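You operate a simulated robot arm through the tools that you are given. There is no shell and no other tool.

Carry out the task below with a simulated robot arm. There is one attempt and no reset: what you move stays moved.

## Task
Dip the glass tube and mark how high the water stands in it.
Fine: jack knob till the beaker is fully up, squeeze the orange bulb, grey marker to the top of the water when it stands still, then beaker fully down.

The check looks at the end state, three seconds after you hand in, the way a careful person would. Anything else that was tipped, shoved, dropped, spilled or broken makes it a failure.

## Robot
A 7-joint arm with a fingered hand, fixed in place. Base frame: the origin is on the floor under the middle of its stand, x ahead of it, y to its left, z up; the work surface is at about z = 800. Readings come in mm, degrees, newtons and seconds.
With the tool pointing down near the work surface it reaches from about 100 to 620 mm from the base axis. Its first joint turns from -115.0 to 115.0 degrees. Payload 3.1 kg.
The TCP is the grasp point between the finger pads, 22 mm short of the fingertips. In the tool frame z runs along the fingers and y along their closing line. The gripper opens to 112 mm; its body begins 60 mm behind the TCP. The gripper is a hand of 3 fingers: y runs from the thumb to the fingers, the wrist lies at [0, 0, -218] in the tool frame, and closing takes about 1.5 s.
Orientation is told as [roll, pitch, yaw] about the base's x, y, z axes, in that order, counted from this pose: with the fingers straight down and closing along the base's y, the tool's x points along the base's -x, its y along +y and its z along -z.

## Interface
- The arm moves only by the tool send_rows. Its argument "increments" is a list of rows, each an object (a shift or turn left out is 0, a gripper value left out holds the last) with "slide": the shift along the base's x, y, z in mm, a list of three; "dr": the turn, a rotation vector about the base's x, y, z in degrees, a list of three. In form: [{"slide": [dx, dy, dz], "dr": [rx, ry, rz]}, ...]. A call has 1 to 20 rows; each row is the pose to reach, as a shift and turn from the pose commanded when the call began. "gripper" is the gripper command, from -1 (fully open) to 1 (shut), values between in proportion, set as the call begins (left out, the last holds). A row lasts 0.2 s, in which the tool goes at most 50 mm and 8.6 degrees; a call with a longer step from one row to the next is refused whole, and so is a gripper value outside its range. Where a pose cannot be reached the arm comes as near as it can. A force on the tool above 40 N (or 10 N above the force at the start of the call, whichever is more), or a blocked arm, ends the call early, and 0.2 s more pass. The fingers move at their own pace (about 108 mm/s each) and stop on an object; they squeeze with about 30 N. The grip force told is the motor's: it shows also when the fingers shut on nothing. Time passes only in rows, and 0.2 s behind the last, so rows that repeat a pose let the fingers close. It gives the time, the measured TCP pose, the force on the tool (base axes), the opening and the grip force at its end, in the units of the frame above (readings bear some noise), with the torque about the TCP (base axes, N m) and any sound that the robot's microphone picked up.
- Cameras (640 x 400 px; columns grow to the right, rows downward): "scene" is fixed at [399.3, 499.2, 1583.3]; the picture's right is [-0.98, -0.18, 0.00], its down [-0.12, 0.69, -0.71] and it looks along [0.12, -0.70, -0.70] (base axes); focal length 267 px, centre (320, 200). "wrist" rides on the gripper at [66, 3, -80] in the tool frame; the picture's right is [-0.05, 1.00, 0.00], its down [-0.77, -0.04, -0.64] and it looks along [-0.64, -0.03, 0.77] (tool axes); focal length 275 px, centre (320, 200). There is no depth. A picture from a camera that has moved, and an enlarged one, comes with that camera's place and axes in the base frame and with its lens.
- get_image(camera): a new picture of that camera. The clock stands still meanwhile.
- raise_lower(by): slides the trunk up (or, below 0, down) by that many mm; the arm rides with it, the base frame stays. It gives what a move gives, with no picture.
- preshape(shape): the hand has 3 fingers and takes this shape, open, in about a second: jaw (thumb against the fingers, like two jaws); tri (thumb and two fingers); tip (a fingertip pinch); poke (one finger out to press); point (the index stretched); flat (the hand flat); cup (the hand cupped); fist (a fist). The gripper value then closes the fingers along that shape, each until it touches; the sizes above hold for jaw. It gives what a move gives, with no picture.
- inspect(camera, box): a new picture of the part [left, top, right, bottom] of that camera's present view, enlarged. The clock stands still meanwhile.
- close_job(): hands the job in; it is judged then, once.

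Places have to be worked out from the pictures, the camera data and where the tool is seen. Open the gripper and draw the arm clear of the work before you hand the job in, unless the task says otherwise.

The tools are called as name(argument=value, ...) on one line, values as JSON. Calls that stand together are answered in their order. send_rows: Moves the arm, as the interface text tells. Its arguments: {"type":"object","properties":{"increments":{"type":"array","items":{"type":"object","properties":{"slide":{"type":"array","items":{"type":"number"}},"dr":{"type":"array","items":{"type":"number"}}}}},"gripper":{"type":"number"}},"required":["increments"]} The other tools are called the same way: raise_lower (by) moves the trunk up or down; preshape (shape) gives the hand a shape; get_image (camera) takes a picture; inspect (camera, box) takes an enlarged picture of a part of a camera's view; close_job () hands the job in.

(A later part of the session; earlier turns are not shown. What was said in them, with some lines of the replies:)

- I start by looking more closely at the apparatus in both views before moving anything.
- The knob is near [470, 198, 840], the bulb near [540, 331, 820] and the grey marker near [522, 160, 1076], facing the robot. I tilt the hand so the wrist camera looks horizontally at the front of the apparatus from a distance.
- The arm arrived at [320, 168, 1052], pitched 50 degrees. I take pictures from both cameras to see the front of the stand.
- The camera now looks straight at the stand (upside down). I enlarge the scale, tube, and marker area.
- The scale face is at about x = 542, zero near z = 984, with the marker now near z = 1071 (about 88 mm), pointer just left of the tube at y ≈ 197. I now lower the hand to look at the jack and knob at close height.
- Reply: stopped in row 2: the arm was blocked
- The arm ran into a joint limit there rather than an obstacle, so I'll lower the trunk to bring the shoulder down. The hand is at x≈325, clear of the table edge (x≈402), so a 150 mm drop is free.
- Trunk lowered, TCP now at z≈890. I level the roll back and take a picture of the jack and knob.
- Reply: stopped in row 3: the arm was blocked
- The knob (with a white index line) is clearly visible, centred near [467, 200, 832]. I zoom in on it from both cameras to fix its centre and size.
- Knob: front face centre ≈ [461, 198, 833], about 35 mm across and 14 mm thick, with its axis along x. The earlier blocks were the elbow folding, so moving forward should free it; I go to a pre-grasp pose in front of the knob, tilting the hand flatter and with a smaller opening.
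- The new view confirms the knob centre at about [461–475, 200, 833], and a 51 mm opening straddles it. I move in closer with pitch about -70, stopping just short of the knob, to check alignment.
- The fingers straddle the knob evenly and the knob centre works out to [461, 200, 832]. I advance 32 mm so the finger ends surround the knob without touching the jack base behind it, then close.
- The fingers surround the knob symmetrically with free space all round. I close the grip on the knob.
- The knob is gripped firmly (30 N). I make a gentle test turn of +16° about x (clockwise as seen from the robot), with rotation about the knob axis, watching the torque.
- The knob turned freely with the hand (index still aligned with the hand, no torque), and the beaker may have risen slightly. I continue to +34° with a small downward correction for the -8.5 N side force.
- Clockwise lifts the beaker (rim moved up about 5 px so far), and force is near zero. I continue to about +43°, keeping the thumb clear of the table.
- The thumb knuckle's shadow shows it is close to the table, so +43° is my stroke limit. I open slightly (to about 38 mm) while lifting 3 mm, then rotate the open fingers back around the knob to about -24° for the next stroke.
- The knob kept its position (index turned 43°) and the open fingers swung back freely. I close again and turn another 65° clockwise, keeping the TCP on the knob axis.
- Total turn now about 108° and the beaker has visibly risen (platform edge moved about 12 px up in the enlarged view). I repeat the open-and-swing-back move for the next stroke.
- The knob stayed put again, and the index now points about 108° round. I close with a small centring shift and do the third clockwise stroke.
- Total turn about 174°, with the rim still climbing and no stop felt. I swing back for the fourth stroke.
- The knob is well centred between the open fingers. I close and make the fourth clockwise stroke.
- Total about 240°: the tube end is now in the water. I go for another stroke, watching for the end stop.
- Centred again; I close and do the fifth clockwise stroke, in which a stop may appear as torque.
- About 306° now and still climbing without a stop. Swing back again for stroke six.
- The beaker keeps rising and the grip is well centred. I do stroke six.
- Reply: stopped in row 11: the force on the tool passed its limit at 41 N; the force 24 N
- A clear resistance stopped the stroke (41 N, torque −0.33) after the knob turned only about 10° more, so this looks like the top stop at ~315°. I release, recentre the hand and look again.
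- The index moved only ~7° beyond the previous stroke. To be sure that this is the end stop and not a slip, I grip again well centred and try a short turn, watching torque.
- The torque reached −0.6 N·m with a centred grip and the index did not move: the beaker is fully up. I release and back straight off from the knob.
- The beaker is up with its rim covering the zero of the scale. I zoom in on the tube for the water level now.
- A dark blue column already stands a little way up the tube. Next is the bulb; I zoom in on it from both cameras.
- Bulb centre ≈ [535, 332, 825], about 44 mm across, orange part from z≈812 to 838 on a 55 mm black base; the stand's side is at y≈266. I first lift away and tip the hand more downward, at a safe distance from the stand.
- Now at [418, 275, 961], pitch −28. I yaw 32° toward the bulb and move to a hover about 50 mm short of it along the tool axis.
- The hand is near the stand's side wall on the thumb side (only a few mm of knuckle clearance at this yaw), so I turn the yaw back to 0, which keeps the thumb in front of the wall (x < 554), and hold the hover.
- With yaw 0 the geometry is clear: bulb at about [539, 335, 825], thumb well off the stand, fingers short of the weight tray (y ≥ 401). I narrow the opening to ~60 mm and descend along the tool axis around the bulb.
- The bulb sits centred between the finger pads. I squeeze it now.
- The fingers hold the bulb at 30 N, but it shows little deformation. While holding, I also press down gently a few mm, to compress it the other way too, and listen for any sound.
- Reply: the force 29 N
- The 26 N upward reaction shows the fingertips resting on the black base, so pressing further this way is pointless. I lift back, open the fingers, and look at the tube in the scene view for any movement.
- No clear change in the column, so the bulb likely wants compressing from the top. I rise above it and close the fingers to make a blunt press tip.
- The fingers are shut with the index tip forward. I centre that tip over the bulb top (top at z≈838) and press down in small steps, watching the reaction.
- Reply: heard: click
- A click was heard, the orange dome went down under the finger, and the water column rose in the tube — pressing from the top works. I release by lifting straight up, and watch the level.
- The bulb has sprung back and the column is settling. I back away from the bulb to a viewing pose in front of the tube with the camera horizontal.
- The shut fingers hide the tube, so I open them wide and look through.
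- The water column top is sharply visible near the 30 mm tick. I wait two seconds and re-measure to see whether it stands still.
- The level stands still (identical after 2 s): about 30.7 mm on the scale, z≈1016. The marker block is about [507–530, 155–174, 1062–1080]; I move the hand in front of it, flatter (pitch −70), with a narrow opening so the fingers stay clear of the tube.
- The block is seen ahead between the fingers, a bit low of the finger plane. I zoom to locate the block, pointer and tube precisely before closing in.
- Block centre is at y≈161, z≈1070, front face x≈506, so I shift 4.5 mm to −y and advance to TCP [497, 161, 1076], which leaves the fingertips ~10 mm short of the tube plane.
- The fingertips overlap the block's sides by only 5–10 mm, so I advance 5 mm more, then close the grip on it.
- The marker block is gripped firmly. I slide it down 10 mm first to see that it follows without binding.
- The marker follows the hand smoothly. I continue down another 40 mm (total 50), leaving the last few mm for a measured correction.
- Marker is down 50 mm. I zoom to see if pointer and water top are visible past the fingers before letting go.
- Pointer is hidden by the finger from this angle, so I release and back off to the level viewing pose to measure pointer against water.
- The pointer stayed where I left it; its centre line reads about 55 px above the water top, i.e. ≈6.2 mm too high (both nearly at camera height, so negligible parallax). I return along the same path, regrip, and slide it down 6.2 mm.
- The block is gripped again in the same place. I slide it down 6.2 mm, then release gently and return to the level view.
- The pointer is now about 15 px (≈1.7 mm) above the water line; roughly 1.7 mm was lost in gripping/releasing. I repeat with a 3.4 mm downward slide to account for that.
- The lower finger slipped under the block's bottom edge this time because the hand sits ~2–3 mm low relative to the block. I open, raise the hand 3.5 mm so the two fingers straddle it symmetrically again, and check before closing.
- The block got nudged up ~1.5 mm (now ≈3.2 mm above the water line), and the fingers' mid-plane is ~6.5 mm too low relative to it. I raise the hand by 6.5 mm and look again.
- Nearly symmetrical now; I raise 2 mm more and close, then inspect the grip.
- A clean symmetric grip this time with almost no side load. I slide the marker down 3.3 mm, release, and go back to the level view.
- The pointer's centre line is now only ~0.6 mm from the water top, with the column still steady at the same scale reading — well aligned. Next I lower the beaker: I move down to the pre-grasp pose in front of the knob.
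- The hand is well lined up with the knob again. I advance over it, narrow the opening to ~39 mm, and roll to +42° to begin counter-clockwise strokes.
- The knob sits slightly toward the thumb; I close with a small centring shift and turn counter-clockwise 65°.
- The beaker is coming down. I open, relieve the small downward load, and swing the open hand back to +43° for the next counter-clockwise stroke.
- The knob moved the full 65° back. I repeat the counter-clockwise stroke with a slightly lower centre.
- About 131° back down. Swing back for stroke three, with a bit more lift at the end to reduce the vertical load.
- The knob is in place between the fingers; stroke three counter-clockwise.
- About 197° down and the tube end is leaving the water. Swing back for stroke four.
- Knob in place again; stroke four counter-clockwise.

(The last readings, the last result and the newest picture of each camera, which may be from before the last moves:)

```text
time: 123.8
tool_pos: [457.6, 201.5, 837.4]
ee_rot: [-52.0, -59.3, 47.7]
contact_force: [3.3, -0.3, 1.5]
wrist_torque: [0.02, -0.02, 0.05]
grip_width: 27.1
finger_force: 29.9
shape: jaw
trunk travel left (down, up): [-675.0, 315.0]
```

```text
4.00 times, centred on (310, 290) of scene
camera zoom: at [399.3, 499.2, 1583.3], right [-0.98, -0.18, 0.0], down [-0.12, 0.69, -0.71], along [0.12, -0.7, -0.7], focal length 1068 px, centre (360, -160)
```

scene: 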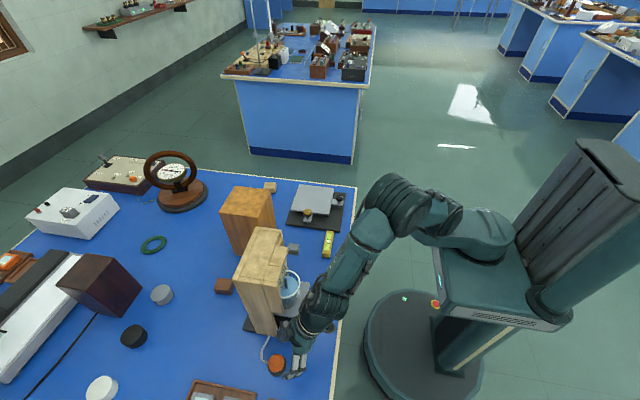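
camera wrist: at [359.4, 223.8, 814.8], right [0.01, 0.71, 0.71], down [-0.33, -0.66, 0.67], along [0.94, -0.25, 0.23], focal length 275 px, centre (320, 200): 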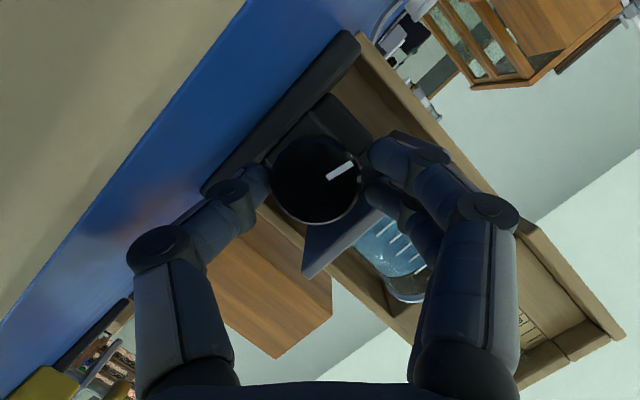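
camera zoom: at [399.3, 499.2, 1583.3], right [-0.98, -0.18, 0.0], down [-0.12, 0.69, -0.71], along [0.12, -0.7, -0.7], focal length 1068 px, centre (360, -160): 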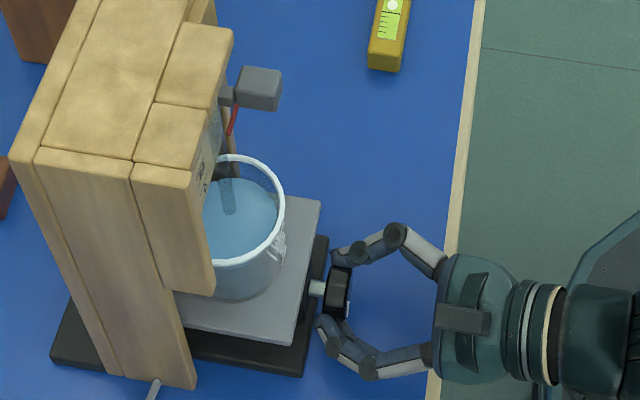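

About 263° back; one more stroke should reach the bottom stop. Swing back first.

send_rows(increments=[{"slide": [0, 0, 0]}, {"slide": [0, 0, 0.5]}, {"slide": [0, 0, 0.5], "dr": [6, 0, 0]}, {"slide": [0, 0, 0.5], "dr": [12, 0, 0]}, {"slide": [0, -0.5, 0.5], "dr": [18, 0, 0]}, {"slide": [0, -0.5, 0.5], "dr": [24, 0, 0]}, {"slide": [0, -1, 0.5], "dr": [30, 0, 0]}, {"slide": [0, -1.5, 0.5], "dr": [36, 0, 0]}, {"slide": [0, -2, 0.5], "dr": [42, 0, 0]}, {"slide": [0, -2.5, 0.5], "dr": [48, 0, 0]}, {"slide": [0, -3, 0.5], "dr": [54, 0, 0]}, {"slide": [0, -3.5, 0.5], "dr": [60, 0, 0]}, {"slide": [0, -3.5, 0.5], "dr": [66, 0, 0]}, {"slide": [0, -3.5, 0.5], "dr": [66, 0, 0]}], gripper=0.3)

get_image(camera="wrist")

```text
time: 126.8
tool_pos: [456.5, 199.4, 839.7]
ee_rot: [69.5, -44.0, -61.8]
contact_force: [-0.3, -0.7, 0.1]
wrist_torque: [0.02, 0.01, -0.05]
grip_width: 39.0
finger_force: 0.0
shape: jaw
trunk travel left (down, up): [-675.0, 315.0]
```

```text
taken
camera wrist: at [358.8, 225.0, 814.9], right [0.02, 0.71, 0.71], down [-0.33, -0.66, 0.67], along [0.94, -0.25, 0.23], focal length 275 px, centre (320, 200)
```

wrist: 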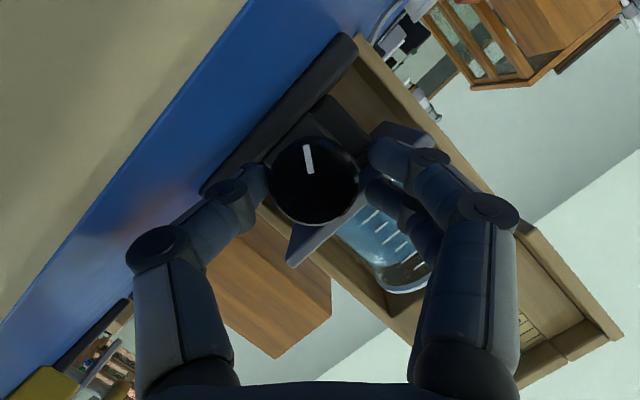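

The index shows roughly 45–55° left to its original position. I close and turn counter-clockwise until the bottom stop resists.

send_rows(increments=[{"slide": [0, -1, -2]}, {"slide": [0, -1, -3]}, {"slide": [0, -1, -3.5]}, {"slide": [0, -0.8, -3.5], "dr": [-5.5, 0, 0]}, {"slide": [0, -0.5, -3.3], "dr": [-11, 0, 0]}, {"slide": [0, -0.2, -3], "dr": [-16.5, 0, 0]}, {"slide": [0, 0.1, -2.8], "dr": [-22, 0, 0]}, {"slide": [0, 0.4, -2.5], "dr": [-27.5, 0, 0]}, {"slide": [0, 0.7, -2.3], "dr": [-33, 0, 0]}, {"slide": [0, 1, -2.1], "dr": [-38.5, 0, 0]}, {"slide": [0, 1.3, -1.9], "dr": [-44, 0, 0]}, {"slide": [0, 1.5, -1.7], "dr": [-48, 0, 0]}, {"slide": [0, 1.7, -1.6], "dr": [-52, 0, 0]}, {"slide": [0, 1.9, -1.5], "dr": [-56, 0, 0]}, {"slide": [0, 2.1, -1.4], "dr": [-60, 0, 0]}, {"slide": [0, 2.1, -1.4], "dr": [-60, 0, 0]}], gripper=0.6)

get_image(camera="wrist")

inspect(camera="scene", box=[230, 260, 390, 360])

```text
time: 130.2
tool_pos: [455.4, 201.4, 837.7]
ee_rot: [-43.0, -63.6, 39.9]
contact_force: [5.3, 5.9, 9.4]
wrist_torque: [1.08, -0.24, 0.02]
grip_width: 26.8
finger_force: 30.3
shape: jaw
trunk travel left (down, up): [-675.0, 315.0]
```

```text
taken
camera wrist: at [359.0, 193.9, 802.9], right [0.01, 0.97, -0.26], down [-0.34, 0.25, 0.91], along [0.94, 0.07, 0.33], focal length 275 px, centre (320, 200)
```

wrist: 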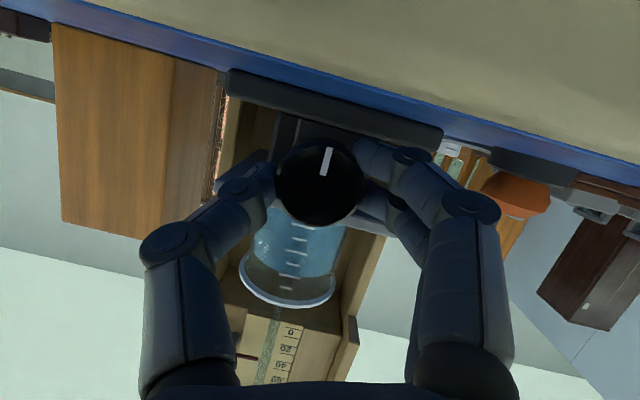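

```text
4.00 times, centred on (310, 310) of scene
camera zoom: at [399.3, 499.2, 1583.3], right [-0.98, -0.18, 0.0], down [-0.12, 0.69, -0.71], along [0.12, -0.7, -0.7], focal length 1068 px, centre (360, -240)
```

zoom: 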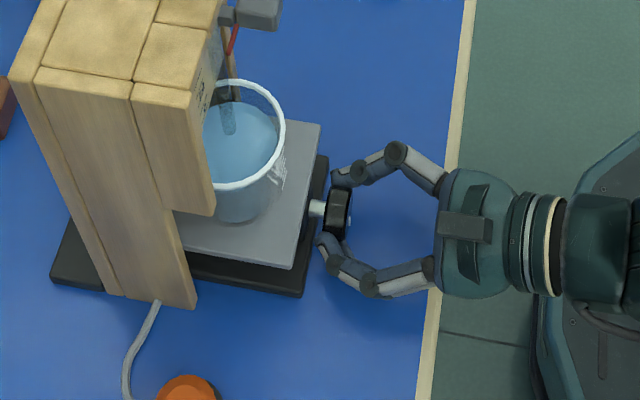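

Torque of +1.08 N·m with the index back at its original position and the beaker rim back at its original height: the beaker is fully down. I open and back straight off.

send_rows(increments=[{"slide": [0, 0, 0]}, {"slide": [0, 0, 0]}, {"slide": [0, 0, 0]}, {"slide": [-15, 0, 2]}, {"slide": [-35, 0, 6], "dr": [4, 0, 0]}, {"slide": [-55, 0, 18], "dr": [9, 0, 0]}, {"slide": [-70, 0, 38], "dr": [14, 3, 0]}, {"slide": [-72, 0, 60], "dr": [16, 7, 0]}, {"slide": [-72, 0, 60], "dr": [16, 7, 0]}], gripper=0.1)

get_image(camera="wrist")

inspect(camera="scene", box=[230, 260, 390, 360])

```text
time: 132.2
tool_pos: [384.7, 201.2, 897.2]
ee_rot: [-3.4, -63.0, 4.3]
contact_force: [-1.3, -0.8, -0.7]
wrist_torque: [0.02, 0.03, -0.02]
grip_width: 49.9
finger_force: 0.1
shape: jaw
trunk travel left (down, up): [-675.0, 315.0]
```

```text
taken
camera wrist: at [283.3, 201.9, 874.6], right [0.0, 1.0, 0.01], down [-0.22, -0.01, 0.98], along [0.98, 0.0, 0.22], focal length 275 px, centre (320, 200)
```

wrist: 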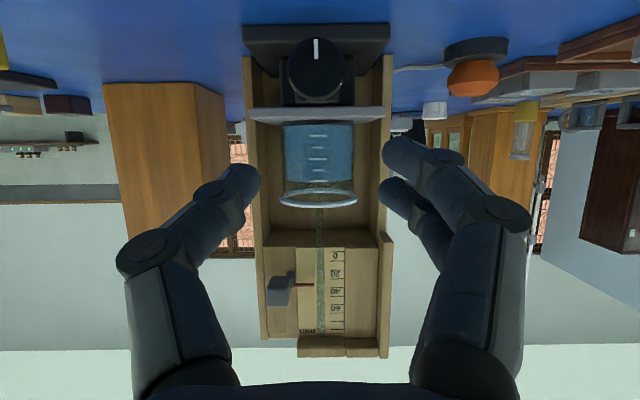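

```text
4.00 times, centred on (310, 310) of scene
camera zoom: at [399.3, 499.2, 1583.3], right [-0.98, -0.18, 0.0], down [-0.12, 0.69, -0.71], along [0.12, -0.7, -0.7], focal length 1068 px, centre (360, -240)
```

zoom: 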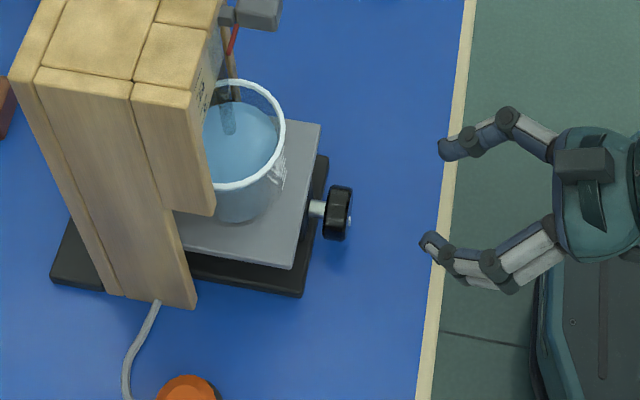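

The beaker is down with the knob index where it started, and the marker has stayed put. I raise the hand to the level view once more to verify the pointer reading.

send_rows(increments=[{"slide": [0, 0, 28], "dr": [0, 3, 0]}, {"slide": [0, 0, 58], "dr": [0, 6.5, 0]}, {"slide": [2, 0, 88], "dr": [0, 10, 0]}, {"slide": [4, -1, 114], "dr": [0, 13, 0]}, {"slide": [4, -1, 114], "dr": [0, 13, 0]}], gripper=-1)

get_image(camera="wrist")

inspect(camera="wrist", box=[280, 180, 360, 230])

```text
time: 133.4
tool_pos: [387.7, 196.8, 1012.0]
ee_rot: [-1.9, -50.0, 3.0]
contact_force: [-0.3, 0.6, 0.4]
wrist_torque: [0.02, -0.01, 0.02]
grip_width: 111.9
finger_force: 0.1
shape: jaw
trunk travel left (down, up): [-675.0, 315.0]
```

```text
taken
camera wrist: at [284.5, 198.5, 1012.2], right [0.0, 1.0, 0.01], down [0.01, -0.01, 1.0], along [1.0, 0.0, -0.01], focal length 275 px, centre (320, 200)
```

wrist: 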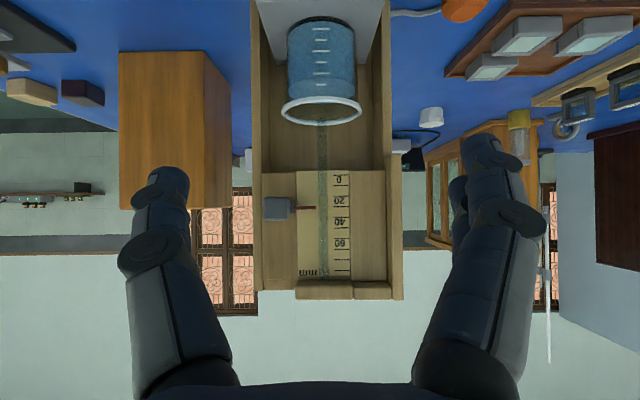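

```text
8.00 times, centred on (320, 205) of wrist
camera zoom: at [284.5, 198.5, 1012.2], right [0.0, 1.0, 0.01], down [0.01, -0.01, 1.0], along [1.0, 0.0, -0.01], focal length 2202 px, centre (320, 160)
```

zoom: 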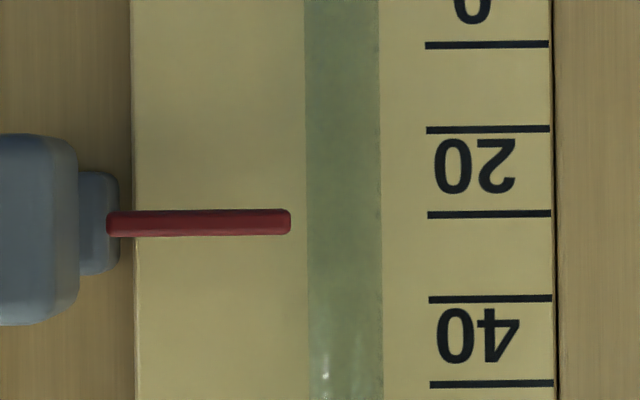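

The pointer still reads the same (≈30.7 on the scale) after lowering. I draw the arm back and up, clear of the bench, with the hand open.

send_rows(increments=[{"slide": [-20, 0, 25]}, {"slide": [-40, -10, 50], "dr": [0, 5, 0]}, {"slide": [-55, -20, 85], "dr": [0, 10, 0]}, {"slide": [-65, -30, 120], "dr": [0, 16, 0]}, {"slide": [-65, -30, 120], "dr": [0, 16, 0]}], gripper=-1)

get_image(camera="scene")

inspect(camera="scene", box=[220, 200, 380, 390])

```text
time: 134.6
tool_pos: [324.4, 169.0, 1132.4]
ee_rot: [-1.0, -33.9, 2.4]
contact_force: [-0.4, 0.2, -1.0]
wrist_torque: [-0.02, 0.01, 0.0]
grip_width: 112.1
finger_force: 0.0
shape: jaw
trunk travel left (down, up): [-675.0, 315.0]
```

```text
taken
```

scene: 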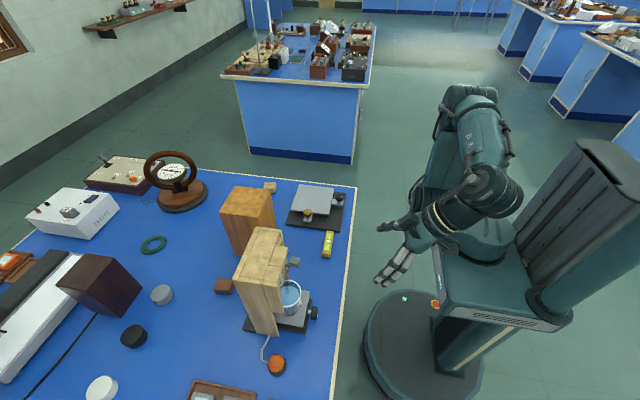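

```text
2.11 times, centred on (300, 295) of scene
camera zoom: at [399.3, 499.2, 1583.3], right [-0.98, -0.18, 0.0], down [-0.12, 0.69, -0.71], along [0.12, -0.7, -0.7], focal length 562 px, centre (362, 0)
```

zoom: 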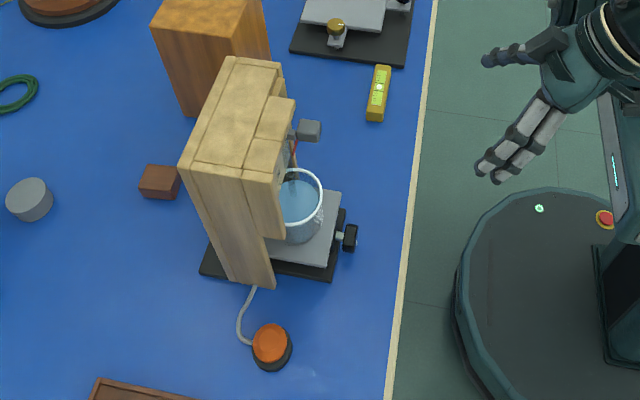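

All is in order: the beaker is fully down and upright, the bulb is released, the marker sits at the measured water height, nothing else has moved, and the arm is clear with the hand open. I hand the job in.

close_job()

```text
The job is handed in.
```

I dipped the tube, set the marker to the top of the water, lowered the beaker again and handed the job in.

- **Beaker up:** I turned the knob clockwise about 315° to its stop, which put the tube end well into the water.
- **Bulb:** Gripping its sides had no visible effect. Pressing it from the top gave a click, and the water rose, dropped back and stood still.
- **Marker:** The water settled just above the 30 mm line and did not move on re-measuring. The red pointer's centre line is about 0.6 mm above the water top. It took three corrections, because the grip nudged the block up twice.
- **Beaker down:** I turned the knob back to its bottom stop. The index line and beaker rim are where they started, and the marker did not shift.

At hand-in the hand was open and the arm clear of the bench. In the last pictures nothing else on the table looked moved or spilled.
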